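You operate a simulated robot arm through the tools that you are given. There is no shell and no other tool. Be economical: measure what you need, move in short steps, check, and stop when the job is done.

You are at the controls of a simulated two-armed robot. One attempt, no reset.

JOB
Take the ice pack from the freezer basket, change hands and lay it in the cool box.
Fine: shut the freezer, then shut and latch the box.
Where things are to end (x, y in the base frame): ice pack within 60 mm of [760, 540].

It is judged by the outcome, as a careful person would: the job done as asked, and still so three seconds after it is handed in. It fails if anything else is knocked over, pushed out of place, dropped, spilled or broken.

ROBOT AND FRAMES
Two 7-joint arms with two-finger parallel grippers on one trunk, on a base that drives. Base frame: it is fixed to the floor where the robot stands at the start and does not move with it; the origin is under the middle of the robot, x ahead of it, y to its left, z up; the surface under the hand at the start is at about z = 812. Lengths are in mm, angles in degrees, forces in N, time in s.
The left shoulder is at the start at [50, 187, 1160], the right one opposite. With the tool pointing down near the work surface each hand reaches from about 100 to 660 mm from the robot's upright axis, wherever it stands, measured 20 degrees to its own side. Places, roughly: cool box latch [600, 600, 1000]; cool box lid [900, 600, 1100]; freezer lid [700, -100, 800]; ice pack (4x15x8 cm) [1000, 500, 900]; inside of the cool box [800, 600, 900]. Payload 3.43 kg a hand.
The TCP of each hand is the grasp point between the finger pads, 30 mm short of the fingertips. In the tool frame z runs along the fingers and y along their closing line. The gripper opens to 94 mm. The fingers are 28 mm wide and 10 mm thick; the gripper's body (50 by 96 mm) begins 55 mm behind the TCP.
Orientation is that of the tool frame in the base frame, as a unit quaternion [x, y, z, w]. With the fingers straight down and closing along the base's y, the tool's x points along the base's -x, its y along +y and its z along -z.

CONTROLS
- The arms move only by the tool nudge_tool. It takes "left_deltas", "right_deltas" or both (then of equal length, played together; a hand with none holds still); each is a list of rows, each an object of numbers (a shift or turn left out is 0, a gripper value left out holds the last): "x", "y", "z": the shift along the base's x, y, z in mm; "rx", "ry", "rz": the turn, a rotation vector about the base's x, y, z in degrees; "hand": the finger opening in mm, from 0 to 94. In form: [{"x": .., "y": .., "z": .., "rx": .., "ry": .., "rz": .., "hand": ..}, ...]. A call has 1 to 10 rows; each row is the pose to reach, as a shift and turn from the pose commanded when the call began. Each row takes 0.2 s and may step no farther than 50 mm and 8.6 degrees from the row before; otherwise, or with a gripper value out of range, the whole call is refused. A pose out of reach is approached as far as the arm can. The call stops where the force on the tool passes 50 N (or 10 N more than at its start, if that is more) or the arm is blocked; 0.2 s more then pass. Each finger travels about 153 mm/s and halts on what it meets, pressing with about 39 N; the grip force reading is that of the motor and also rises with nothing between the fingers. The clock runs only during rows and for 0.2 s after the last one: add rows that repeat a pose to give the fingers time. It gives the time, the measured TCP pose, the force on the tool (base axes), the opening and the grip force at its end, in the units of the frame above (readings bear some noise), with the torque about the TCP (base axes, N m) and any sound that the robot's microphone picked up.
- Cameras (640 x 400 px; columns grow to the right, rows downward): "scene" is now at [145.9, -18, 1329.5]; the picture's right is [-0.19, -0.98, 0.00], its down [-0.49, 0.10, -0.87] and it looks along [0.85, -0.17, -0.50] (base axes); focal length 214 px, centre (320, 200). "left" rides on the left gripper at [76, -14, -102] in its tool frame; the picture's right is [0.18, 0.98, 0.00], its down [-0.75, 0.14, -0.64] and it looks along [-0.63, 0.12, 0.77] (tool axes); focal length 243 px, centre (320, 200). "right" rides on the right gripper at [76, 14, -102] in its tool frame; the picture's right is [-0.18, 0.98, 0.00], its down [-0.75, -0.14, -0.64] and it looks along [-0.63, -0.12, 0.77] (tool axes); focal length 243 px, centre (320, 200). There is no depth. A picture from a camera that has moved, and an enlarged one, comes with that camera's place and axes in the base frame and with its lens.
- get_image(camera): a new picture of that camera. The clock stands still meanwhile.
- raise_lower(by): slides the trunk up (or, below 0, down) by that many mm; the arms and the scene camera ride with it, the base frame stays. It gives what a move gives, with no picture.
- roll_base(legs): drives the robot by 1 to 6 legs, each [ahead, left, turn to the left] in mm, mm and degrees, along the robot's own axes; the way and the turn of a leg run together, so that a leg with both is an arc; at most 1500 mm and 180 degrees a leg. The arms and the cameras ride along, it lands a little off, and it stops where it bumps. It gives what a move gives.
- turn_head(pan, tilt): turns the head with the scene camera to pan (to the left, within 80 degrees either way) and tilt (down, from -29 to 69), counted from straight ahead of the robot. It gives what a move gives.
- close_up(camera, box): a new picture of the part [left, top, right, bottom] of that camera's present view, enlarged. The clock stands still meanwhile.
- close_job(): hands the job in; it is judged then, once.

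Go step by step. Nothing tells you exact positions but the pictures and the camera data: compare them with the known pose of the tool, close in by small moves and look again before you grip or let go. The budget is 120 turns and 92 pictures, counting those below and the enlarged ones. Unless the task says otherwise, let go and move clear before handing in.

The tools are called after ">>>" by a JSON object that holds its "fn" and its "kwargs". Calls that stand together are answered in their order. nudge_tool: Moves the arms, as the interface text tells. Its arguments: {"type":"object","properties":{"left_deltas":{"type":"array","items":{"type":"object","properties":{"x":{"type":"number"},"y":{"type":"number"},"z":{"type":"number"},"rx":{"type":"number"},"ry":{"type":"number"},"rz":{"type":"number"},"hand":{"type":"number"}}}},"right_deltas":{"type":"array","items":{"type":"object","properties":{"x":{"type":"number"},"y":{"type":"number"},"z":{"type":"number"},"rx":{"type":"number"},"ry":{"type":"number"},"rz":{"type":"number"},"hand":{"type":"number"}}}}},"required":[]} The other tools are called the same way: raise_lower (by) slides the trunk up or down; roll_base (legs) drives the base; turn_head (pan, tilt) turns the head that bears the scene camera; get_image (camera) takes a picture; close_up (camera, box) takes an enlarged picture of a part of a camera's view; close_job () hands the job in.

At the start:

```text
time_s: 0.0
left_ee_pos: [350.0, 344.5, 999.8]
left_ee_rot: [-0.001, 1.0, 0.0, 0.001]
left_contact_force: [-0.3, 0.2, -0.9]
left_moment: [0.0, -0.04, -0.03]
left_grip_width: 94.0
left_grip_force: 0.0
right_ee_pos: [399.8, 42.4, 1000.5]
right_ee_rot: [0.0, 1.0, 0.0, -0.001]
right_contact_force: [0.6, 0.0, 0.6]
right_moment: [-0.02, -0.01, -0.01]
right_grip_width: 93.7
right_grip_force: 0.1
trunk travel left (down, up): [-375.0, 57.0]
robot x, y, heading: [3.2, 0.9, 0.0]
head pan, tilt: [-11.0, 29.9]
```

scene: 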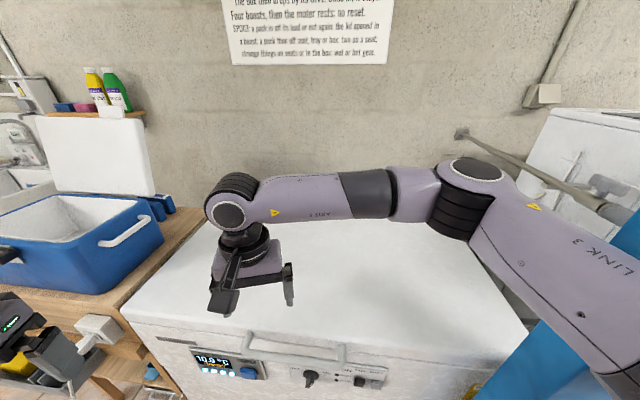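
right: 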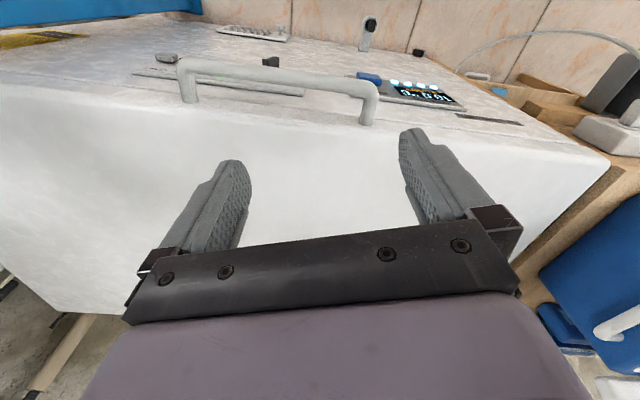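
left: 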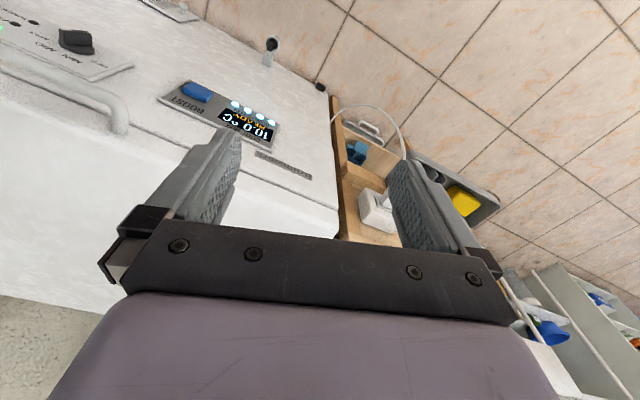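

There is a notice on the wall, a chest freezer with a controller ahead, and an open blue cool box on the left. I'll read the notice and the panel first.

>>> {"fn": "turn_head", "kwargs": {"pan": 0, "tilt": 0}}

>>> {"fn": "get_image", "kwargs": {"camera": "scene"}}

>>> {"fn": "close_up", "kwargs": {"camera": "left", "box": [0, 0, 500, 220]}}

```text
time_s: 0.9
left_ee_pos: [349.9, 344.9, 999.8]
left_ee_rot: [0.0, 1.0, 0.0, 0.001]
left_contact_force: [0.2, 1.1, -0.1]
left_moment: [0.04, 0.0, 0.0]
left_grip_width: 93.7
left_grip_force: 0.0
right_ee_pos: [401.1, 41.8, 999.9]
right_ee_rot: [0.0, 1.0, -0.001, 0.0]
right_contact_force: [-0.8, -0.2, -0.3]
right_moment: [-0.01, 0.01, -0.02]
right_grip_width: 94.1
right_grip_force: 0.0
trunk travel left (down, up): [-375.0, 57.0]
robot x, y, heading: [1.3, 0.1, -0.2]
head pan, tilt: [0.0, 0.0]
```

```text
88 pictures are left
camera scene: at [147.1, -0.7, 1377.6], right [0.0, -1.0, 0.0], down [0.0, 0.0, -1.0], along [1.0, 0.0, 0.0], focal length 214 px, centre (320, 200)
```

scene: 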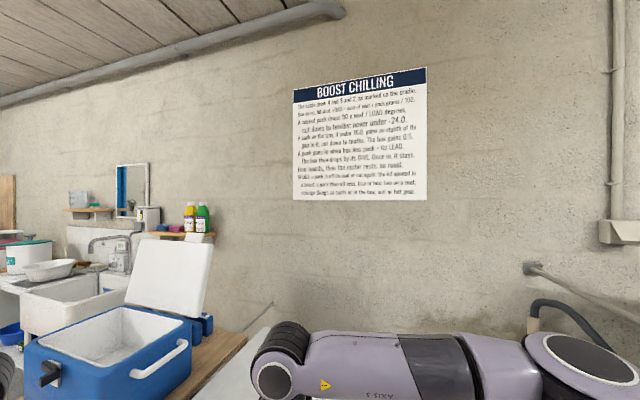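

```text
1.28 times, centred on (250, 110) of left
camera zoom: at [273.5, 330.1, 1102.6], right [-0.19, 0.98, 0.0], down [0.75, 0.14, 0.64], along [0.63, 0.12, -0.77], focal length 311 px, centre (410, 315)
```

zoom: 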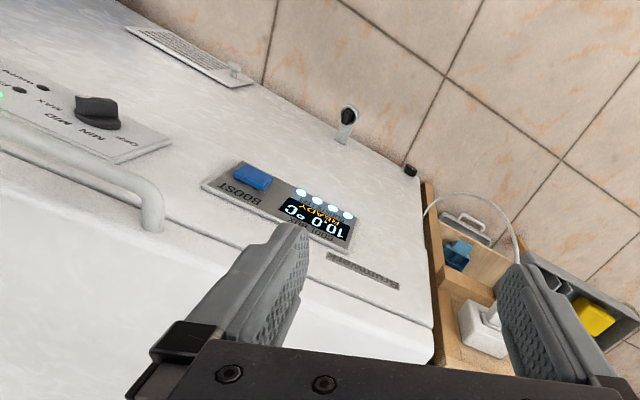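

The notice holds rules I need; I'll enlarge it.

>>> {"fn": "close_up", "kwargs": {"camera": "scene", "box": [290, 65, 430, 135]}}

>>> {"fn": "close_up", "kwargs": {"camera": "scene", "box": [290, 130, 430, 205]}}

>>> {"fn": "turn_head", "kwargs": {"pan": 50, "tilt": 35}}

>>> {"fn": "get_image", "kwargs": {"camera": "scene"}}

```text
4.57 times, centred on (360, 100) of scene
camera zoom: at [147.1, -0.7, 1377.6], right [0.0, -1.0, 0.0], down [0.0, 0.0, -1.0], along [1.0, 0.0, 0.0], focal length 980 px, centre (137, 657)
```

zoom: 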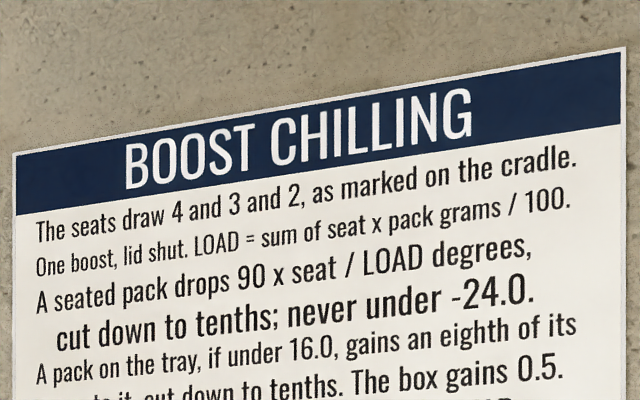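

```text
4.57 times, centred on (360, 168) of scene
camera zoom: at [147.1, -0.7, 1377.6], right [0.0, -1.0, 0.0], down [0.0, 0.0, -1.0], along [1.0, 0.0, 0.0], focal length 980 px, centre (137, 349)
```

zoom: 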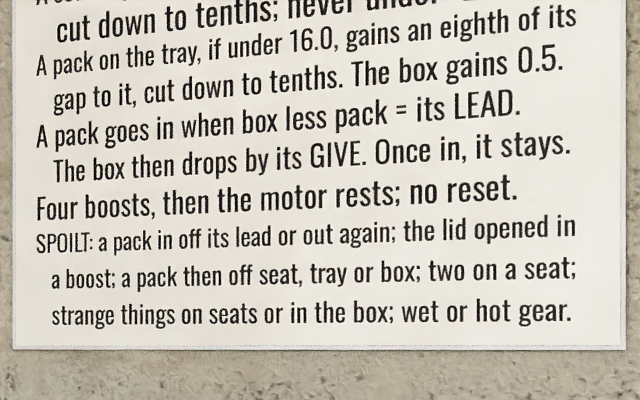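

```text
time_s: 2.1
left_ee_pos: [349.8, 345.1, 1000.4]
left_ee_rot: [-0.001, 1.0, 0.0, 0.001]
left_contact_force: [-0.1, -0.8, -0.4]
left_moment: [0.0, 0.01, 0.0]
left_grip_width: 94.2
left_grip_force: 0.1
right_ee_pos: [401.9, 42.8, 1000.6]
right_ee_rot: [0.0, 1.0, 0.0, 0.0]
right_contact_force: [0.4, 0.1, 0.1]
right_moment: [-0.02, -0.06, 0.01]
right_grip_width: 93.7
right_grip_force: 0.1
trunk travel left (down, up): [-375.0, 57.0]
robot x, y, heading: [-1.5, 1.8, 0.1]
head pan, tilt: [50.0, 35.0]
```

```text
84 pictures are left
camera scene: at [113.8, 66.7, 1321.6], right [0.77, -0.64, 0.0], down [-0.37, -0.44, -0.82], along [0.53, 0.63, -0.57], focal length 214 px, centre (320, 200)
```

scene: 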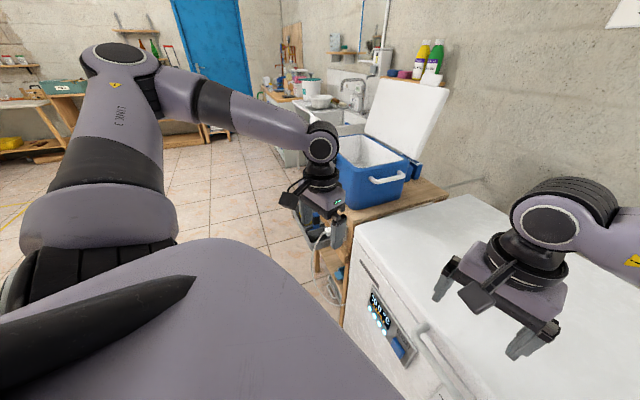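

The notice describes a chilling scheme (seats, tray, lead/give); whether it matters depends on labels. I'll look at the freezer front and the cool box more closely.

>>> {"fn": "close_up", "kwargs": {"camera": "scene", "box": [280, 60, 480, 320]}}

>>> {"fn": "turn_head", "kwargs": {"pan": 0, "tilt": 55}}

>>> {"fn": "get_image", "kwargs": {"camera": "scene"}}

>>> {"fn": "close_up", "kwargs": {"camera": "left", "box": [300, 80, 520, 240]}}

```text
1.54 times, centred on (380, 190) of scene
camera zoom: at [113.8, 66.7, 1321.6], right [0.77, -0.64, 0.0], down [-0.37, -0.44, -0.82], along [0.53, 0.63, -0.57], focal length 330 px, centre (228, 215)
```

zoom: 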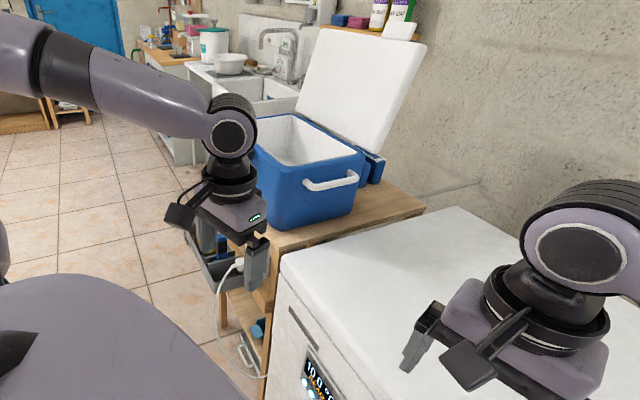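

```text
time_s: 3.3
left_ee_pos: [351.6, 343.9, 999.7]
left_ee_rot: [0.0, 1.0, 0.0, 0.0]
left_contact_force: [-0.5, -0.1, -0.2]
left_moment: [-0.02, 0.0, 0.01]
left_grip_width: 93.9
left_grip_force: 0.1
right_ee_pos: [401.4, 42.7, 1000.3]
right_ee_rot: [0.0, 1.0, 0.0, 0.0]
right_contact_force: [0.3, 0.0, 0.4]
right_moment: [0.01, -0.01, -0.03]
right_grip_width: 94.1
right_grip_force: 0.0
trunk travel left (down, up): [-375.0, 57.0]
robot x, y, heading: [-0.7, -0.6, -0.1]
head pan, tilt: [0.0, 55.0]
```

```text
82 pictures are left
camera scene: at [129.2, -0.6, 1293.3], right [0.0, -1.0, 0.0], down [-0.82, 0.0, -0.57], along [0.57, 0.0, -0.82], focal length 214 px, centre (320, 200)
```

scene: 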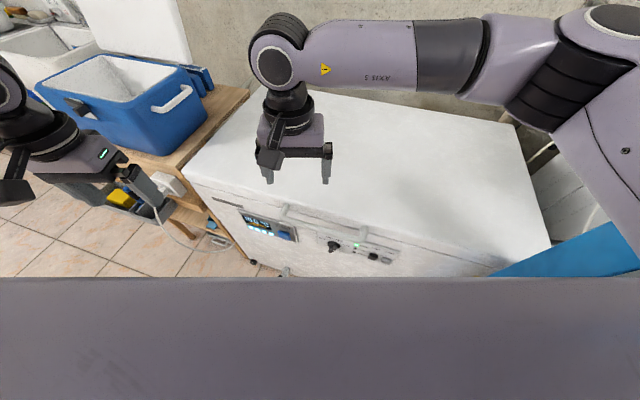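

```text
2.50 times, centred on (410, 160) of left
camera zoom: at [273.4, 330.1, 1102.6], right [-0.19, 0.98, 0.0], down [0.75, 0.14, 0.64], along [0.63, 0.12, -0.77], focal length 606 px, centre (95, 300)
```

zoom: 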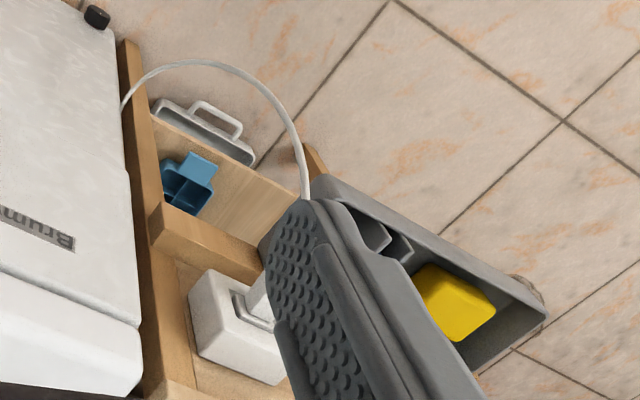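

The freezer is turned about 14° from the robot. Its lid's front edge runs roughly from (595,423) to (345,-559), and the handle sits at the front. I'll zoom on the front.

>>> {"fn": "close_up", "kwargs": {"camera": "scene", "box": [190, 170, 430, 280]}}

>>> {"fn": "close_up", "kwargs": {"camera": "scene", "box": [0, 20, 260, 240]}}

>>> {"fn": "close_up", "kwargs": {"camera": "right", "box": [130, 10, 530, 140]}}

```text
2.67 times, centred on (310, 225) of scene
camera zoom: at [129.2, -0.6, 1293.3], right [0.0, -1.0, 0.0], down [-0.82, 0.0, -0.57], along [0.57, 0.0, -0.82], focal length 572 px, centre (347, 133)
```

zoom: 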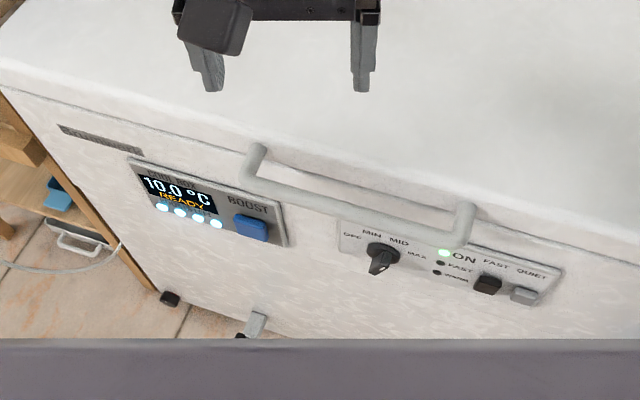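

```text
1.82 times, centred on (130, 130) of scene
camera zoom: at [129.2, -0.6, 1293.3], right [0.0, -1.0, 0.0], down [-0.82, 0.0, -0.57], along [0.57, 0.0, -0.82], focal length 390 px, centre (666, 327)
```

zoom: 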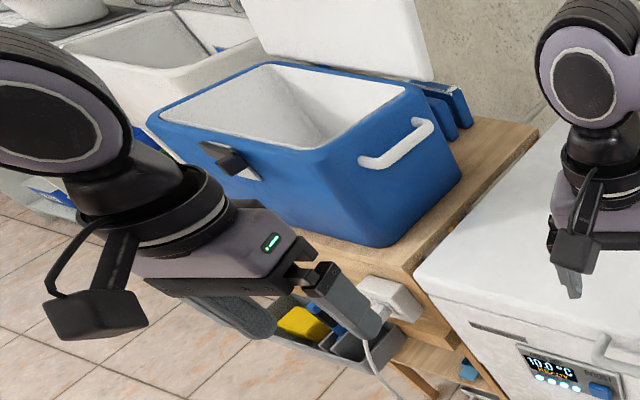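

```text
1.60 times, centred on (330, 75) of right
camera zoom: at [324.6, 57.1, 1102.4], right [0.18, 0.98, 0.0], down [0.75, -0.14, 0.64], along [0.63, -0.12, -0.77], focal length 388 px, centre (304, 400)
```

zoom: 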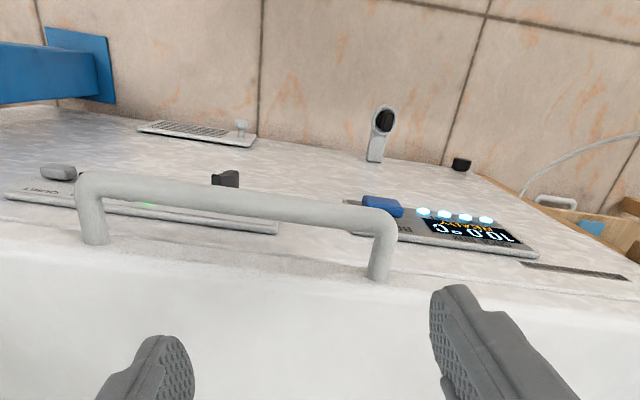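

The handle bar runs from about (422,102,792) to (354,-108,791), mounted on the lid's front face. I'll look more closely at the box, the blue things beside it and the display before touching anything.

>>> {"fn": "turn_head", "kwargs": {"pan": 25, "tilt": 25}}

>>> {"fn": "get_image", "kwargs": {"camera": "scene"}}

>>> {"fn": "close_up", "kwargs": {"camera": "scene", "box": [170, 60, 350, 220]}}

>>> {"fn": "close_up", "kwargs": {"camera": "left", "box": [150, 70, 290, 160]}}

```text
time_s: 4.3
left_ee_pos: [350.4, 345.7, 1000.4]
left_ee_rot: [-0.001, 1.0, 0.0, 0.001]
left_contact_force: [-0.9, -0.7, 0.1]
left_moment: [0.03, 0.0, -0.04]
left_grip_width: 93.7
left_grip_force: 0.0
right_ee_pos: [402.4, 43.8, 999.9]
right_ee_rot: [0.0, 1.0, 0.0, 0.0]
right_contact_force: [0.9, -0.6, -0.3]
right_moment: [-0.01, -0.01, -0.03]
right_grip_width: 94.0
right_grip_force: 0.1
trunk travel left (down, up): [-375.0, 57.0]
robot x, y, heading: [4.6, -1.3, 0.0]
head pan, tilt: [25.0, 25.0]
```

```text
77 pictures are left
camera scene: at [140.6, 38.2, 1337.2], right [0.42, -0.91, 0.0], down [-0.38, -0.18, -0.91], along [0.82, 0.38, -0.42], focal length 214 px, centre (320, 200)
```

scene: 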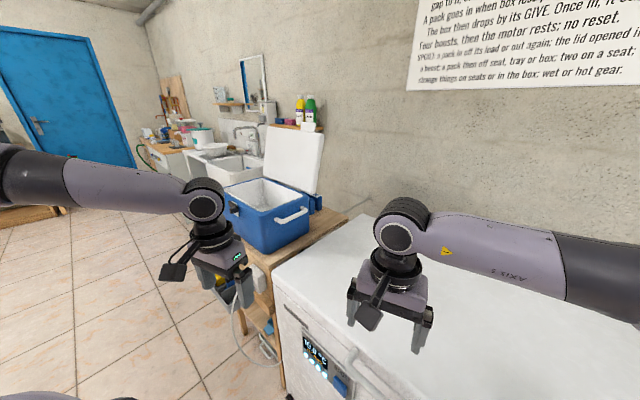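

```text
2.50 times, centred on (260, 140) of scene
camera zoom: at [140.6, 38.2, 1337.2], right [0.42, -0.91, 0.0], down [-0.38, -0.18, -0.91], along [0.82, 0.38, -0.42], focal length 536 px, centre (470, 350)
```

zoom: 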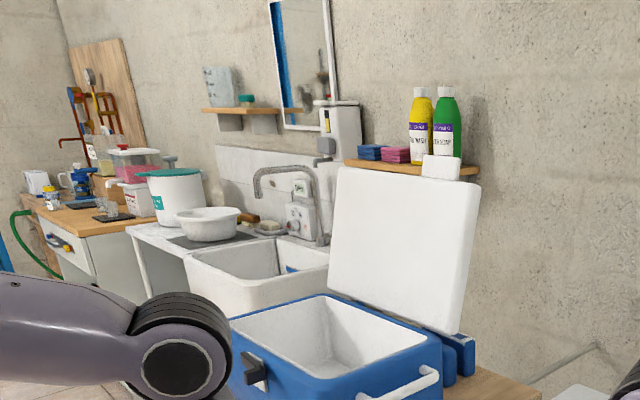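

```text
4.44 times, centred on (220, 115) of left
camera zoom: at [273.4, 330.1, 1102.6], right [-0.19, 0.98, 0.0], down [0.75, 0.14, 0.64], along [0.63, 0.12, -0.77], focal length 1078 px, centre (764, 578)
```

zoom: 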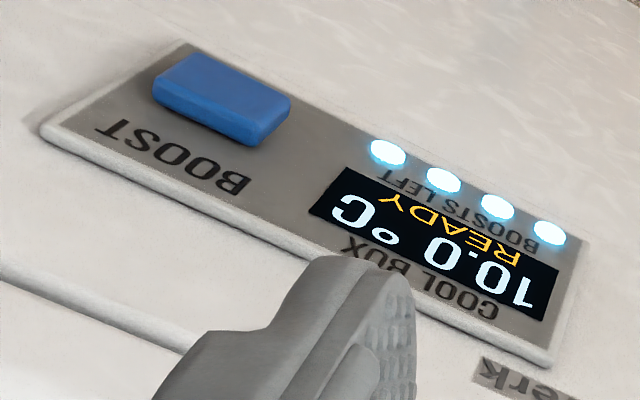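

I'll plan to open the lid by hooking closed fingers under the handle bar at y≈33, between the two panels, pointing forward. First I back off a bit to give the wrist room, then turn the right hand to point forward.

>>> {"fn": "roll_base", "kwargs": {"legs": [[-130, 0, 0]]}}

>>> {"fn": "nudge_tool", "kwargs": {"right_deltas": [{"rx": -1.2, "ry": -8.1, "rz": -1.2, "hand": 0}, {"rx": -2.4, "ry": -16.2, "rz": -2.4}, {"rx": -3.6, "ry": -24.3, "rz": -3.6}, {"rx": -4.8, "ry": -32.4, "rz": -4.8}, {"rx": -6, "ry": -40.5, "rz": -6}, {"rx": -7.2, "ry": -48.6, "rz": -7.2}, {"rx": -8.4, "ry": -56.7, "rz": -8.4}, {"rx": -9.6, "ry": -64.8, "rz": -9.6}, {"rx": -10.8, "ry": -72.9, "rz": -10.8}, {"rx": -12, "ry": -81, "rz": -12}]}}

>>> {"fn": "turn_head", "kwargs": {"pan": 0, "tilt": 45}}

>>> {"fn": "get_image", "kwargs": {"camera": "scene"}}

```text
time_s: 5.5
left_ee_pos: [223.4, 345.0, 1000.9]
left_ee_rot: [-0.002, 1.0, 0.001, 0.002]
left_contact_force: [0.4, -0.2, -0.2]
left_moment: [0.02, 0.01, 0.01]
left_grip_width: 93.8
left_grip_force: 0.1
right_ee_pos: [271.1, 42.5, 1000.8]
right_ee_rot: [0.001, 1.0, 0.0, 0.001]
right_contact_force: [-0.5, 0.0, 0.5]
right_moment: [-0.03, 0.0, -0.01]
right_grip_width: 94.0
right_grip_force: 0.1
trunk travel left (down, up): [-375.0, 57.0]
robot x, y, heading: [-128.9, -0.2, 0.2]
head pan, tilt: [25.0, 25.0]
```

```text
time_s: 7.7
left_ee_pos: [222.4, 344.9, 1000.7]
left_ee_rot: [-0.001, 1.0, 0.001, 0.001]
left_contact_force: [0.2, 0.1, 0.7]
left_moment: [-0.01, 0.01, -0.04]
left_grip_width: 94.0
left_grip_force: 0.1
right_ee_pos: [293.8, 23.9, 1010.1]
right_ee_rot: [0.122, 0.746, -0.103, 0.646]
right_contact_force: [-0.5, -1.1, -0.4]
right_moment: [0.04, 0.0, 0.02]
right_grip_width: 0.0
right_grip_force: 33.1
right hand out of reach, approached as far as the arm can: row 10
trunk travel left (down, up): [-375.0, 57.0]
robot x, y, heading: [-128.2, -0.9, 0.1]
head pan, tilt: [25.0, 25.0]
```

```text
time_s: 8.6
left_ee_pos: [223.6, 343.5, 1000.6]
left_ee_rot: [-0.001, 1.0, 0.0, 0.001]
left_contact_force: [0.4, -0.1, -0.6]
left_moment: [-0.01, 0.0, -0.04]
left_grip_width: 94.1
left_grip_force: 0.1
right_ee_pos: [294.2, 23.2, 1005.7]
right_ee_rot: [0.119, 0.749, -0.105, 0.644]
right_contact_force: [-0.7, 0.2, -0.5]
right_moment: [0.01, 0.0, 0.02]
right_grip_width: 0.2
right_grip_force: 32.7
trunk travel left (down, up): [-375.0, 57.0]
robot x, y, heading: [-126.5, -3.5, 0.1]
head pan, tilt: [0.0, 45.0]
```

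```text
74 pictures are left
camera scene: at [10.4, -0.7, 1306.8], right [0.0, -1.0, 0.0], down [-0.71, 0.0, -0.71], along [0.71, 0.0, -0.71], focal length 214 px, centre (320, 200)
```

scene: 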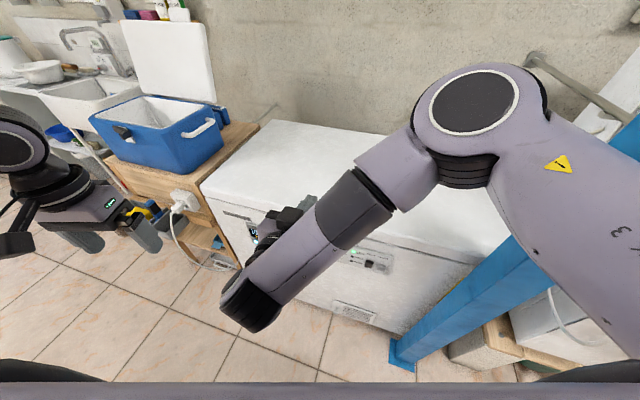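

The arm is too folded there. I'll back off and shift left so the right shoulder lines up with the grip point, then extend forward.

>>> {"fn": "roll_base", "kwargs": {"legs": [[-100, 130, 0]]}}

>>> {"fn": "nudge_tool", "kwargs": {"right_deltas": [{"x": 30, "y": -20, "z": -20}, {"x": 60, "y": -50, "z": -40}, {"x": 90, "y": -80, "z": -80}, {"x": 110, "y": -110, "z": -120}, {"x": 120, "y": -122, "z": -160}]}}

>>> {"fn": "get_image", "kwargs": {"camera": "scene"}}

```text
time_s: 10.4
left_ee_pos: [124.5, 472.3, 999.6]
left_ee_rot: [0.0, 1.0, -0.001, 0.001]
left_contact_force: [-0.4, 0.2, 0.3]
left_moment: [0.0, 0.01, 0.01]
left_grip_width: 93.8
left_grip_force: 0.0
right_ee_pos: [192.3, 153.0, 1004.1]
right_ee_rot: [0.118, 0.749, -0.107, 0.644]
right_contact_force: [-0.1, 0.9, -0.4]
right_moment: [0.0, 0.0, 0.0]
right_grip_width: 0.0
right_grip_force: 32.9
trunk travel left (down, up): [-375.0, 57.0]
robot x, y, heading: [-228.7, 131.1, -0.1]
head pan, tilt: [0.0, 45.0]
```

```text
refused: row 3 steps farther than a row can; nothing moved
```

```text
73 pictures are left
camera scene: at [-88.7, 129.3, 1306.7], right [0.0, -1.0, 0.0], down [-0.71, 0.0, -0.71], along [0.71, 0.0, -0.71], focal length 214 px, centre (320, 200)
```

scene: 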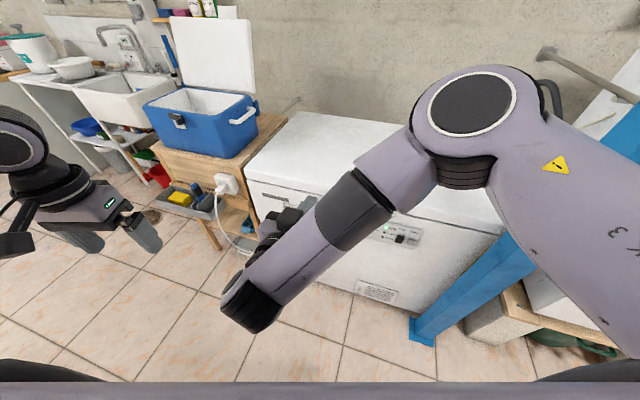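

The hand points forward, 9° down and yawed as wanted. Next I bring it to a spot just in front of the bar, above its height.

>>> {"fn": "nudge_tool", "kwargs": {"right_deltas": [{"x": 23, "y": -20, "z": -25}, {"x": 46, "y": -40, "z": -50}, {"x": 69, "y": -60, "z": -75}, {"x": 92, "y": -80, "z": -100}, {"x": 115, "y": -100, "z": -125}, {"x": 130, "y": -120, "z": -150}]}}

>>> {"fn": "get_image", "kwargs": {"camera": "scene"}}

>>> {"fn": "get_image", "kwargs": {"camera": "right"}}

```text
time_s: 11.8
left_ee_pos: [124.5, 472.5, 999.6]
left_ee_rot: [0.0, 1.0, 0.0, 0.001]
left_contact_force: [-0.3, 1.4, 0.2]
left_moment: [0.03, 0.01, 0.0]
left_grip_width: 94.2
left_grip_force: 0.0
right_ee_pos: [323.6, 32.0, 853.8]
right_ee_rot: [0.117, 0.75, -0.106, 0.643]
right_contact_force: [0.1, 0.4, 0.7]
right_moment: [-0.03, 0.0, 0.02]
right_grip_width: 0.0
right_grip_force: 33.9
trunk travel left (down, up): [-375.0, 57.0]
robot x, y, heading: [-227.5, 128.5, -0.1]
head pan, tilt: [0.0, 45.0]
```

```text
72 pictures are left
camera scene: at [-88.2, 128.6, 1306.7], right [0.0, -1.0, 0.0], down [-0.71, 0.0, -0.71], along [0.71, 0.0, -0.71], focal length 214 px, centre (320, 200)
```

scene: 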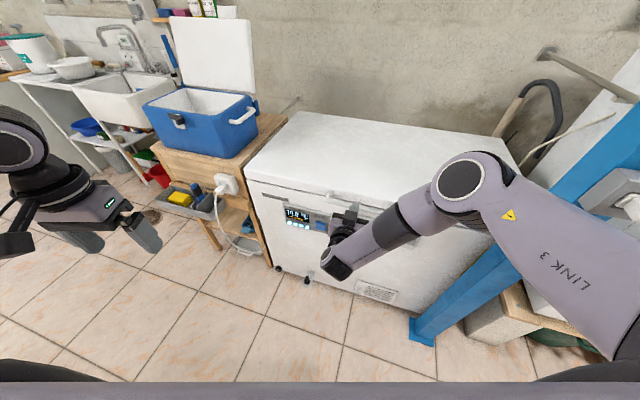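

```text
71 pictures are left
camera right: at [220.4, 80.3, 793.4], right [0.33, 0.93, 0.17], down [-0.54, 0.04, 0.84], along [0.77, -0.38, 0.51], focal length 243 px, centre (320, 200)
```

right: 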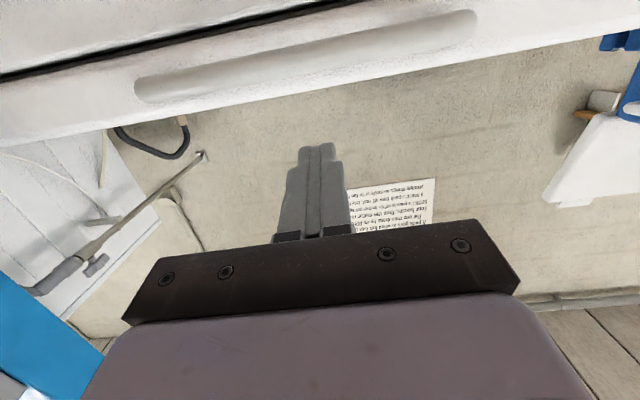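

The bar is confirmed at (422,104,792)–(354,-108,793). I'll lower to z 755 in front of it and slide the fingers under.

>>> {"fn": "nudge_tool", "kwargs": {"right_deltas": [{"y": 7, "z": -33}, {"y": 14, "z": -66}, {"y": 20, "z": -99}, {"x": 30, "y": 11, "z": -99}, {"x": 60, "y": 2, "z": -99}]}}

>>> {"fn": "close_up", "kwargs": {"camera": "scene", "box": [260, 160, 460, 300]}}

>>> {"fn": "get_image", "kwargs": {"camera": "right"}}

```text
time_s: 13.0
left_ee_pos: [124.6, 473.0, 1001.0]
left_ee_rot: [0.001, 1.0, 0.0, 0.0]
left_contact_force: [-0.1, 0.5, 0.2]
left_moment: [-0.02, 0.0, 0.01]
left_grip_width: 94.1
left_grip_force: 0.0
right_ee_pos: [383.4, 36.5, 760.2]
right_ee_rot: [0.121, 0.752, -0.109, 0.639]
right_contact_force: [-0.3, -0.1, -0.4]
right_moment: [-0.01, -0.01, -0.02]
right_grip_width: 0.0
right_grip_force: 33.3
right hand out of reach, approached as far as the arm can: row 5
trunk travel left (down, up): [-375.0, 57.0]
robot x, y, heading: [-225.0, 127.8, -0.2]
head pan, tilt: [0.0, 45.0]
```

```text
2.86 times, centred on (360, 230) of scene
camera zoom: at [-88.4, 129.0, 1306.7], right [0.0, -1.0, 0.0], down [-0.71, 0.0, -0.71], along [0.71, 0.0, -0.71], focal length 613 px, centre (206, 114)
```

zoom: 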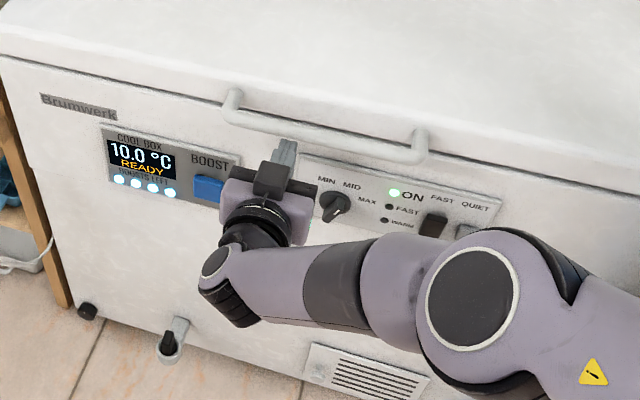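

```text
69 pictures are left
camera right: at [279.2, 86.6, 700.4], right [0.34, 0.92, 0.17], down [-0.53, 0.04, 0.85], along [0.78, -0.38, 0.5], focal length 243 px, centre (320, 200)
```

right: 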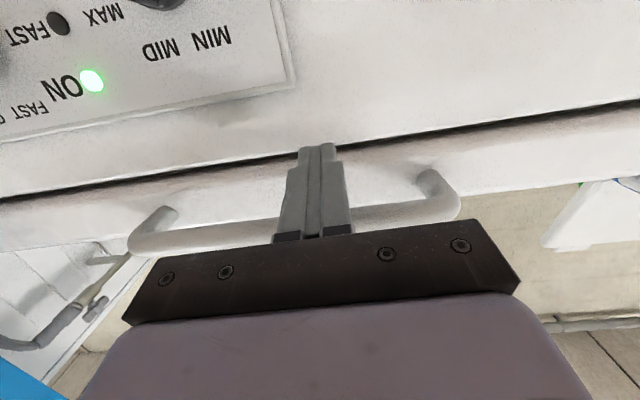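

Fingers are under the bar, clear of both panels. I'll lift along the lid's arc, watching the force.

>>> {"fn": "nudge_tool", "kwargs": {"right_deltas": [{"z": 15}, {"z": 30, "x": 1}, {"z": 50, "x": 2, "y": -1}, {"z": 75, "x": 4, "y": -1}, {"z": 100, "x": 8, "y": -2}]}}

>>> {"fn": "get_image", "kwargs": {"camera": "scene"}}

```text
time_s: 14.2
left_ee_pos: [123.3, 472.6, 999.7]
left_ee_rot: [-0.001, 1.0, 0.0, 0.001]
left_contact_force: [0.2, -0.7, -0.1]
left_moment: [0.0, -0.01, -0.04]
left_grip_width: 94.1
left_grip_force: 0.0
right_ee_pos: [390.9, 34.2, 860.1]
right_ee_rot: [0.118, 0.749, -0.107, 0.644]
right_contact_force: [-0.3, -0.2, -1.4]
right_moment: [0.07, 0.08, 0.04]
right_grip_width: 0.0
right_grip_force: 33.0
trunk travel left (down, up): [-375.0, 57.0]
robot x, y, heading: [-227.3, 131.5, 0.0]
head pan, tilt: [0.0, 45.0]
```

```text
68 pictures are left
camera scene: at [-88.6, 129.0, 1306.8], right [0.0, -1.0, 0.0], down [-0.71, 0.0, -0.71], along [0.71, 0.0, -0.71], focal length 214 px, centre (320, 200)
```

scene: 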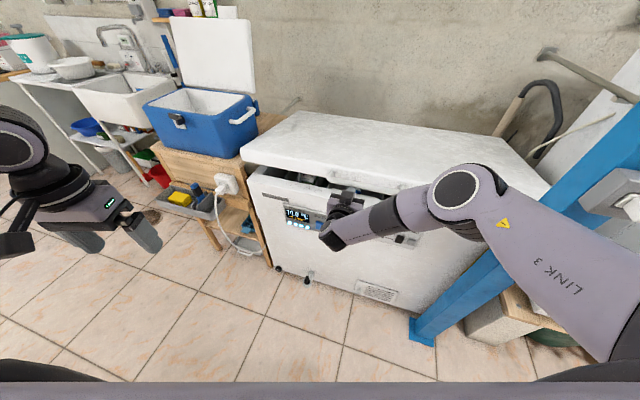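

The lid lifts almost weightlessly, so it's balanced. I'll continue along the arc.

>>> {"fn": "nudge_tool", "kwargs": {"right_deltas": [{"x": 6, "y": -2, "z": 40}, {"x": 17, "y": -5, "z": 80}, {"x": 29, "y": -9, "z": 115}, {"x": 44, "y": -13, "z": 150}, {"x": 60, "y": -18, "z": 182}, {"x": 76, "y": -23, "z": 210}, {"x": 92, "y": -28, "z": 235}]}}

>>> {"fn": "get_image", "kwargs": {"camera": "scene"}}

>>> {"fn": "get_image", "kwargs": {"camera": "right"}}

```text
time_s: 15.8
left_ee_pos: [125.3, 472.7, 999.5]
left_ee_rot: [0.0, 1.0, 0.0, 0.001]
left_contact_force: [0.0, 0.7, -0.3]
left_moment: [-0.01, 0.0, 0.0]
left_grip_width: 94.0
left_grip_force: 0.0
right_ee_pos: [484.6, 4.3, 1095.2]
right_ee_rot: [0.118, 0.749, -0.106, 0.643]
right_contact_force: [-0.4, -1.0, -0.3]
right_moment: [-0.01, 0.03, 0.02]
right_grip_width: 0.0
right_grip_force: 33.0
trunk travel left (down, up): [-375.0, 57.0]
robot x, y, heading: [-228.4, 129.6, 0.2]
head pan, tilt: [0.0, 45.0]
```

```text
67 pictures are left
camera scene: at [-88.5, 128.9, 1306.7], right [0.0, -1.0, 0.0], down [-0.71, 0.0, -0.71], along [0.71, 0.0, -0.71], focal length 214 px, centre (320, 200)
```

scene: 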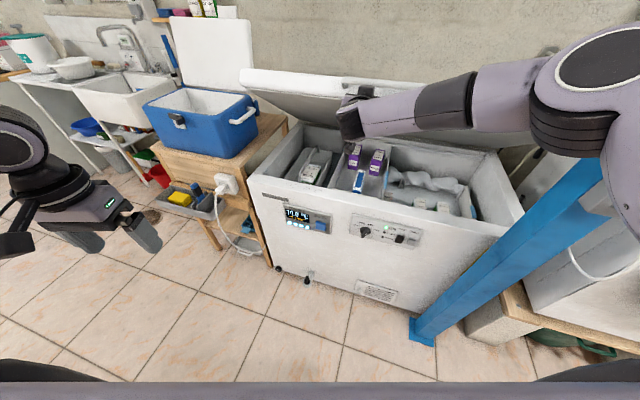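

```text
66 pictures are left
camera right: at [380.9, 53.1, 1034.6], right [0.34, 0.93, 0.17], down [-0.54, 0.04, 0.84], along [0.77, -0.38, 0.51], focal length 243 px, centre (320, 200)
```

right: 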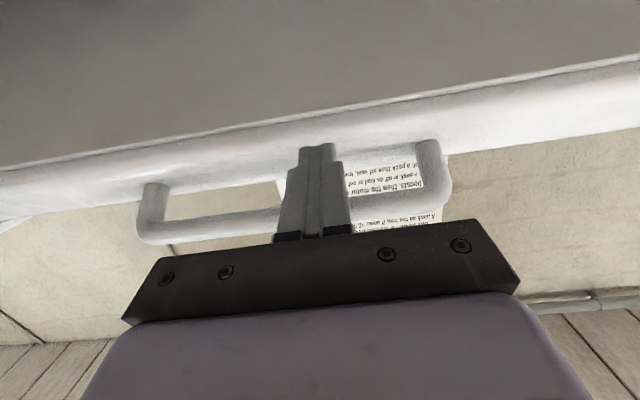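

The lid is up about 36° and the inside is showing. I'll test whether it stays by dropping the fingers slightly.

>>> {"fn": "nudge_tool", "kwargs": {"right_deltas": [{"x": -4, "z": -12}, {"x": -6, "z": -20}, {"x": -6, "z": -20}]}}

>>> {"fn": "get_image", "kwargs": {"camera": "right"}}

```text
time_s: 16.6
left_ee_pos: [124.8, 474.5, 1000.5]
left_ee_rot: [0.0, 1.0, 0.0, 0.0]
left_contact_force: [1.1, -1.1, 0.1]
left_moment: [0.01, -0.01, 0.01]
left_grip_width: 93.8
left_grip_force: 0.1
right_ee_pos: [477.3, 5.5, 1073.6]
right_ee_rot: [0.118, 0.749, -0.107, 0.643]
right_contact_force: [-0.2, 0.4, -0.3]
right_moment: [0.01, -0.03, 0.01]
right_grip_width: 0.1
right_grip_force: 33.2
trunk travel left (down, up): [-375.0, 57.0]
robot x, y, heading: [-228.1, 131.2, -0.2]
head pan, tilt: [0.0, 45.0]
```

```text
65 pictures are left
camera right: at [374.8, 54.4, 1013.6], right [0.34, 0.93, 0.17], down [-0.54, 0.04, 0.84], along [0.77, -0.38, 0.51], focal length 243 px, centre (320, 200)
```

right: 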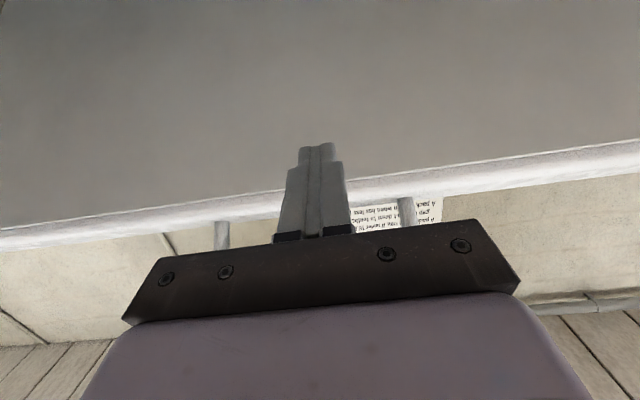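

The lid stays, and may even be rising. I'll lower the hand clear and look.

>>> {"fn": "nudge_tool", "kwargs": {"right_deltas": [{"x": -40, "y": 0, "z": -20}, {"x": -80, "z": -30}, {"x": -110, "z": -30}]}}

>>> {"fn": "get_image", "kwargs": {"camera": "scene"}}

```text
time_s: 17.4
left_ee_pos: [124.2, 474.2, 999.9]
left_ee_rot: [0.0, 1.0, 0.001, 0.001]
left_contact_force: [-0.2, -0.3, -0.6]
left_moment: [-0.01, 0.0, 0.0]
left_grip_width: 94.2
left_grip_force: 0.0
right_ee_pos: [366.4, 6.5, 1042.3]
right_ee_rot: [0.118, 0.75, -0.107, 0.642]
right_contact_force: [-0.5, -0.7, 0.3]
right_moment: [0.01, -0.01, 0.0]
right_grip_width: 0.0
right_grip_force: 32.9
trunk travel left (down, up): [-375.0, 57.0]
robot x, y, heading: [-225.7, 127.3, -0.1]
head pan, tilt: [0.0, 45.0]
```

```text
64 pictures are left
camera scene: at [-88.7, 129.0, 1306.7], right [0.0, -1.0, 0.0], down [-0.71, 0.0, -0.71], along [0.71, 0.0, -0.71], focal length 214 px, centre (320, 200)
```

scene: 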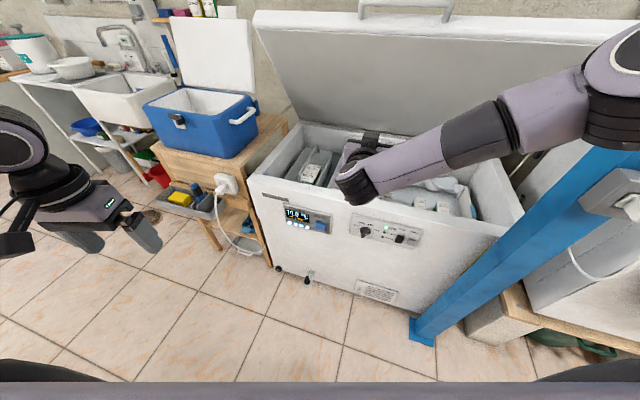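

The lid sprang fully open and stays. I'll turn the right hand back to pointing down and look inside.

>>> {"fn": "nudge_tool", "kwargs": {"right_deltas": [{"rx": 1.2, "ry": 8.1, "rz": 1.2, "hand": 90, "y": -15}, {"rx": 2.4, "ry": 16.2, "rz": 2.4, "y": -30}, {"rx": 3.6, "ry": 24.3, "rz": 3.6, "y": -45}, {"rx": 4.8, "ry": 32.4, "rz": 4.8, "y": -60}, {"rx": 6, "ry": 40.5, "rz": 6, "y": -75}, {"rx": 7.2, "ry": 48.6, "rz": 7.2, "y": -90}, {"rx": 8.4, "ry": 56.7, "rz": 8.4, "y": -105}, {"rx": 9.6, "ry": 64.8, "rz": 9.6, "y": -120}, {"rx": 10.8, "ry": 72.9, "rz": 10.8, "y": -135}, {"rx": 11.8, "ry": 79.5, "rz": 11.8, "y": -150}]}}

>>> {"fn": "roll_base", "kwargs": {"legs": [[150, 0, 0]]}}

>>> {"fn": "turn_head", "kwargs": {"pan": 0, "tilt": 50}}

>>> {"fn": "get_image", "kwargs": {"camera": "scene"}}

```text
time_s: 19.6
left_ee_pos: [124.4, 473.7, 1000.2]
left_ee_rot: [-0.001, 1.0, 0.0, 0.002]
left_contact_force: [-0.5, 0.5, 0.6]
left_moment: [0.01, 0.0, -0.02]
left_grip_width: 94.1
left_grip_force: 0.0
right_ee_pos: [366.8, -143.7, 1043.7]
right_ee_rot: [0.011, 1.0, -0.024, 0.008]
right_contact_force: [0.1, 0.4, 0.1]
right_moment: [-0.02, -0.05, 0.01]
right_grip_width: 89.9
right_grip_force: 0.1
trunk travel left (down, up): [-375.0, 57.0]
robot x, y, heading: [-230.6, 132.2, -0.1]
head pan, tilt: [0.0, 45.0]
```

```text
time_s: 21.0
left_ee_pos: [270.1, 473.1, 999.1]
left_ee_rot: [0.0, 1.0, 0.0, 0.001]
left_contact_force: [0.9, 0.5, -0.9]
left_moment: [0.0, 0.0, -0.01]
left_grip_width: 93.9
left_grip_force: 0.1
right_ee_pos: [513.6, -144.9, 1042.3]
right_ee_rot: [0.011, 1.0, -0.024, 0.009]
right_contact_force: [0.0, 0.1, -0.5]
right_moment: [0.04, 0.01, 0.0]
right_grip_width: 89.9
right_grip_force: 0.1
trunk travel left (down, up): [-375.0, 57.0]
robot x, y, heading: [-81.3, 129.3, 0.0]
head pan, tilt: [0.0, 45.0]
```

```text
time_s: 21.6
left_ee_pos: [269.6, 474.4, 1000.5]
left_ee_rot: [-0.001, 1.0, 0.001, 0.001]
left_contact_force: [0.0, 0.3, -0.3]
left_moment: [-0.01, -0.02, -0.02]
left_grip_width: 94.1
left_grip_force: 0.0
right_ee_pos: [513.5, -145.1, 1042.7]
right_ee_rot: [0.012, 1.0, -0.024, 0.009]
right_contact_force: [0.2, 0.1, -0.2]
right_moment: [0.04, -0.02, 0.02]
right_grip_width: 90.0
right_grip_force: 0.1
trunk travel left (down, up): [-375.0, 57.0]
robot x, y, heading: [-81.2, 130.9, -0.1]
head pan, tilt: [0.0, 50.0]
```

```text
63 pictures are left
camera scene: at [52.6, 128.6, 1299.8], right [0.0, -1.0, 0.0], down [-0.77, 0.0, -0.64], along [0.64, 0.0, -0.77], focal length 214 px, centre (320, 200)
```

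scene: 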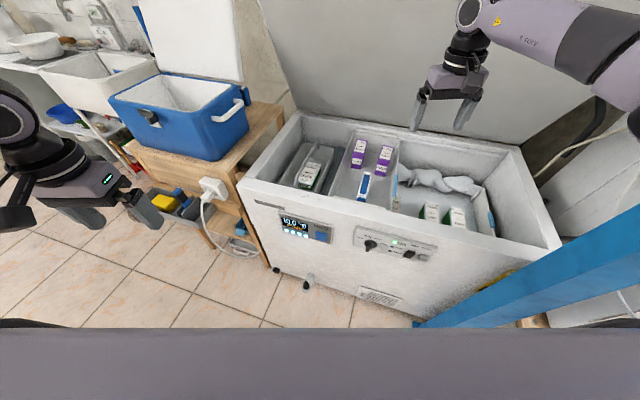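

Now I'll zoom into the freezer contents.

>>> {"fn": "close_up", "kwargs": {"camera": "scene", "box": [270, 110, 410, 210]}}

>>> {"fn": "close_up", "kwargs": {"camera": "scene", "box": [380, 140, 520, 250]}}

>>> {"fn": "close_up", "kwargs": {"camera": "scene", "box": [325, 130, 410, 205]}}

>>> {"fn": "close_up", "kwargs": {"camera": "scene", "box": [280, 140, 340, 195]}}

```text
4.00 times, centred on (340, 160) of scene
camera zoom: at [52.6, 128.6, 1299.8], right [0.0, -1.0, 0.0], down [-0.77, 0.0, -0.64], along [0.64, 0.0, -0.77], focal length 858 px, centre (240, 360)
```

zoom: 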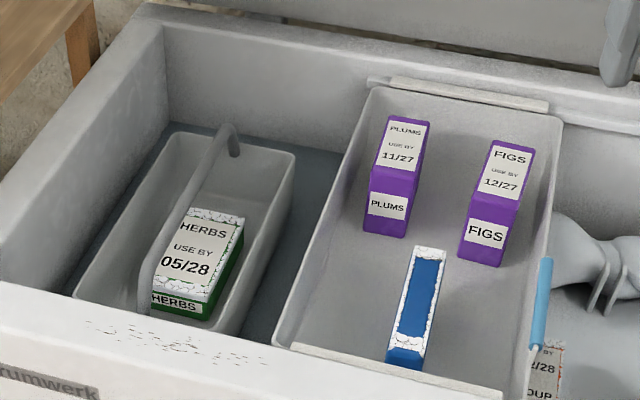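

```text
3.64 times, centred on (450, 195) of scene
camera zoom: at [52.6, 128.6, 1299.8], right [0.0, -1.0, 0.0], down [-0.77, 0.0, -0.64], along [0.64, 0.0, -0.77], focal length 780 px, centre (-153, 218)
```

zoom: 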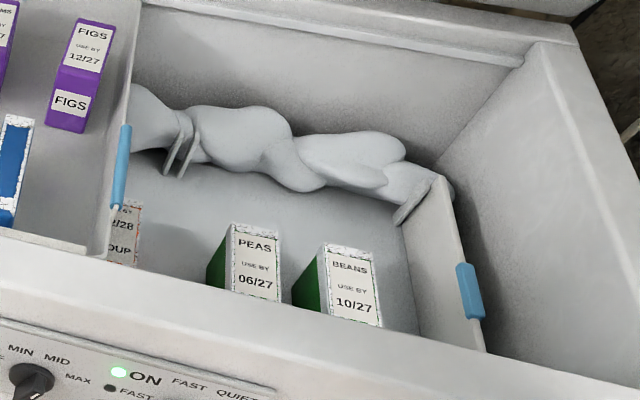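

```text
5.33 times, centred on (368, 168) of scene
camera zoom: at [52.6, 128.6, 1299.8], right [0.0, -1.0, 0.0], down [-0.77, 0.0, -0.64], along [0.64, 0.0, -0.77], focal length 1144 px, centre (67, 373)
```

zoom: 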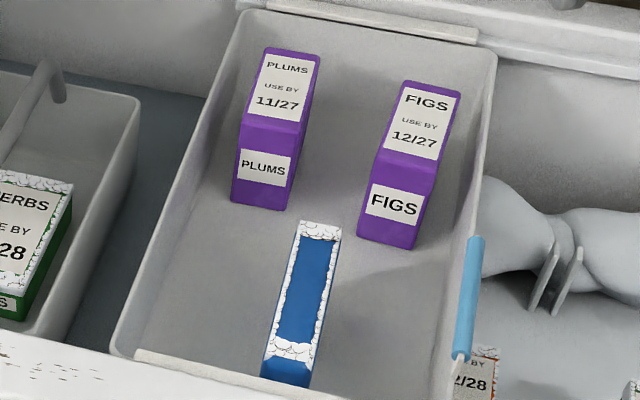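

```text
7.27 times, centred on (310, 168) of scene
camera zoom: at [52.6, 128.6, 1299.8], right [0.0, -1.0, 0.0], down [-0.77, 0.0, -0.64], along [0.64, 0.0, -0.77], focal length 1560 px, centre (393, 436)
```

zoom: 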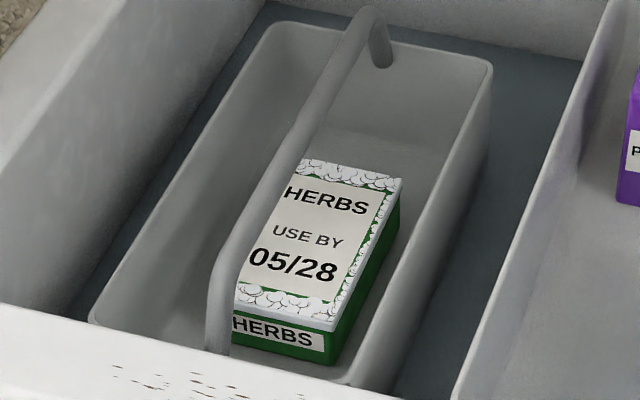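

The blue frosted ice pack stands in the hanging basket, 150 mm along about (0.956,-0.29), 40 wide, with its top at z≈650 and centre near (678,-59). Before reaching in I check how far the lid is open.

>>> {"fn": "turn_head", "kwargs": {"pan": -10, "tilt": 15}}

>>> {"fn": "get_image", "kwargs": {"camera": "scene"}}

>>> {"fn": "get_image", "kwargs": {"camera": "right"}}

```text
time_s: 22.6
left_ee_pos: [269.6, 472.5, 999.6]
left_ee_rot: [0.0, 1.0, 0.0, 0.001]
left_contact_force: [-0.2, 0.4, -0.4]
left_moment: [0.01, -0.03, 0.0]
left_grip_width: 93.9
left_grip_force: 0.1
right_ee_pos: [513.7, -144.3, 1044.2]
right_ee_rot: [0.013, 1.0, -0.024, 0.009]
right_contact_force: [-0.6, 0.4, 1.0]
right_moment: [-0.01, -0.01, 0.0]
right_grip_width: 89.9
right_grip_force: 0.0
trunk travel left (down, up): [-375.0, 57.0]
robot x, y, heading: [-79.6, 128.8, 0.1]
head pan, tilt: [-10.0, 15.0]
```

```text
58 pictures are left
camera scene: at [67.6, 112.4, 1353.4], right [-0.18, -0.98, 0.0], down [-0.26, 0.05, -0.97], along [0.95, -0.17, -0.26], focal length 214 px, centre (320, 200)
```

scene: 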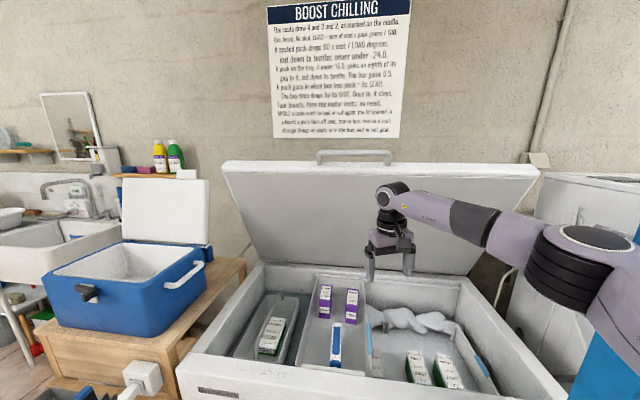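

```text
57 pictures are left
camera right: at [434.1, -123.1, 1143.8], right [0.21, 0.98, -0.04], down [0.74, -0.13, 0.66], along [0.64, -0.17, -0.75], focal length 243 px, centre (320, 200)
```

right: 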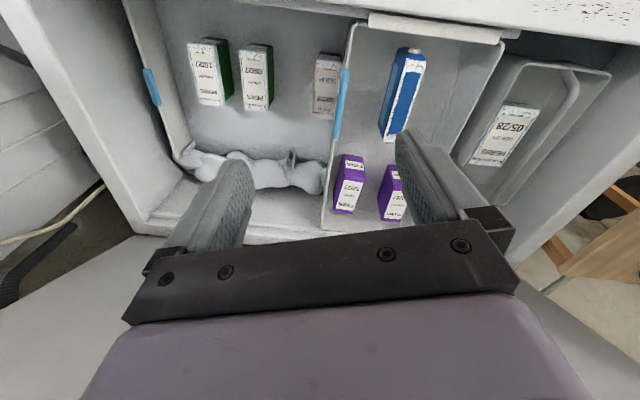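

The lid stands at about 73°, clear of the pick. I'll zoom in the right camera to triangulate the pack.

>>> {"fn": "close_up", "kwargs": {"camera": "right", "box": [310, 10, 470, 150]}}

>>> {"fn": "close_up", "kwargs": {"camera": "scene", "box": [270, 270, 410, 370]}}

```text
2.86 times, centred on (390, 80) of right
camera zoom: at [434.1, -123.1, 1143.8], right [0.21, 0.98, -0.04], down [0.74, -0.13, 0.66], along [0.64, -0.17, -0.75], focal length 693 px, centre (120, 543)
```

zoom: 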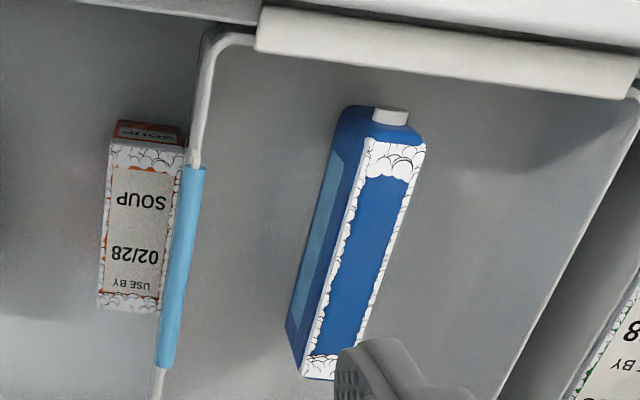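

```text
4.00 times, centred on (340, 320) of scene
camera zoom: at [67.6, 112.4, 1353.4], right [-0.18, -0.98, 0.0], down [-0.26, 0.05, -0.97], along [0.95, -0.17, -0.26], focal length 858 px, centre (240, -280)
```

zoom: 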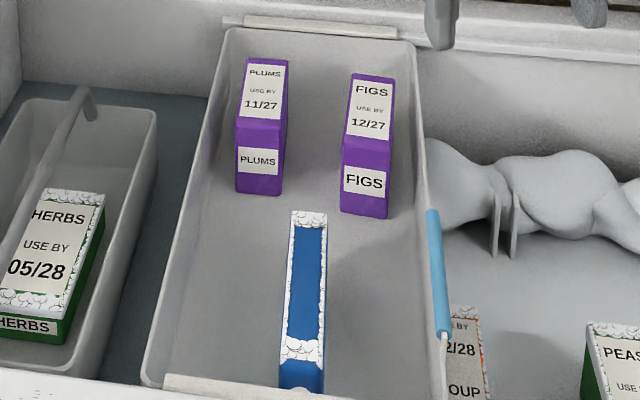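

The pack's top is at z≈719, front (cap) end at (542,-16), back end at (679,-58). I'll grip near the front end with the hand leaning slightly back, so its camera clears the freezer rim and the far end stays free for the left hand. First I drive in and set the orientation.

>>> {"fn": "roll_base", "kwargs": {"legs": [[80, 0, 0]]}}

>>> {"fn": "nudge_tool", "kwargs": {"right_deltas": [{"rx": 1.3, "ry": 7, "y": 30, "z": -20, "hand": 94}, {"rx": 2.7, "ry": 14, "y": 60, "z": -40}, {"rx": 2.7, "ry": 14, "y": 100, "z": -60, "x": -10}]}}

>>> {"fn": "nudge_tool", "kwargs": {"right_deltas": [{"rz": -8, "z": -30}, {"rz": -15.6, "z": -60}]}}

>>> {"fn": "get_image", "kwargs": {"camera": "right"}}

```text
time_s: 23.7
left_ee_pos: [351.8, 472.3, 999.3]
left_ee_rot: [0.0, 1.0, 0.0, 0.001]
left_contact_force: [-0.4, 0.7, 0.9]
left_moment: [-0.02, 0.02, 0.02]
left_grip_width: 93.9
left_grip_force: 0.1
right_ee_pos: [592.8, -144.8, 1042.1]
right_ee_rot: [0.011, 1.0, -0.024, 0.009]
right_contact_force: [0.0, 0.7, -1.3]
right_moment: [-0.03, 0.02, 0.02]
right_grip_width: 90.2
right_grip_force: 0.0
trunk travel left (down, up): [-375.0, 57.0]
robot x, y, heading: [-0.0, 128.8, 0.1]
head pan, tilt: [-10.0, 15.0]
```

```text
time_s: 24.5
left_ee_pos: [351.6, 473.3, 998.3]
left_ee_rot: [0.001, 1.0, -0.001, 0.001]
left_contact_force: [0.5, 0.6, 0.1]
left_moment: [-0.02, 0.02, 0.01]
left_grip_width: 93.9
left_grip_force: 0.1
right_ee_pos: [583.0, -41.5, 985.1]
right_ee_rot: [0.008, 0.994, -0.004, -0.113]
right_contact_force: [-0.5, 0.3, 0.4]
right_moment: [0.0, 0.0, 0.02]
right_grip_width: 93.9
right_grip_force: 0.0
right hand out of reach, approached as far as the arm can: row 2
trunk travel left (down, up): [-375.0, 57.0]
robot x, y, heading: [-2.4, 129.9, 0.0]
head pan, tilt: [-10.0, 15.0]
```

```text
time_s: 25.1
left_ee_pos: [350.1, 472.0, 1000.0]
left_ee_rot: [0.0, 1.0, 0.0, 0.0]
left_contact_force: [-0.9, 0.4, -0.8]
left_moment: [0.0, -0.03, 0.01]
left_grip_width: 94.3
left_grip_force: 0.1
right_ee_pos: [586.7, -44.6, 923.3]
right_ee_rot: [0.145, 0.983, 0.013, -0.113]
right_contact_force: [0.8, -0.4, 0.2]
right_moment: [-0.05, -0.01, -0.02]
right_grip_width: 94.0
right_grip_force: 0.0
trunk travel left (down, up): [-375.0, 57.0]
robot x, y, heading: [-2.8, 129.6, 0.0]
head pan, tilt: [-10.0, 15.0]
```

```text
54 pictures are left
camera right: at [539.6, -15.6, 1040.1], right [0.45, 0.89, -0.05], down [0.8, -0.38, 0.46], along [0.39, -0.25, -0.89], focal length 243 px, centre (320, 200)
```

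right: 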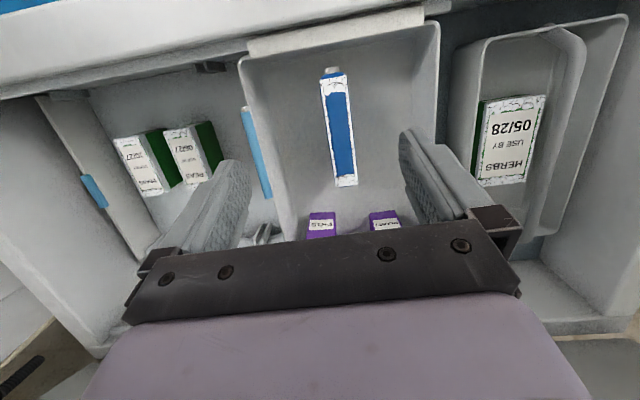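

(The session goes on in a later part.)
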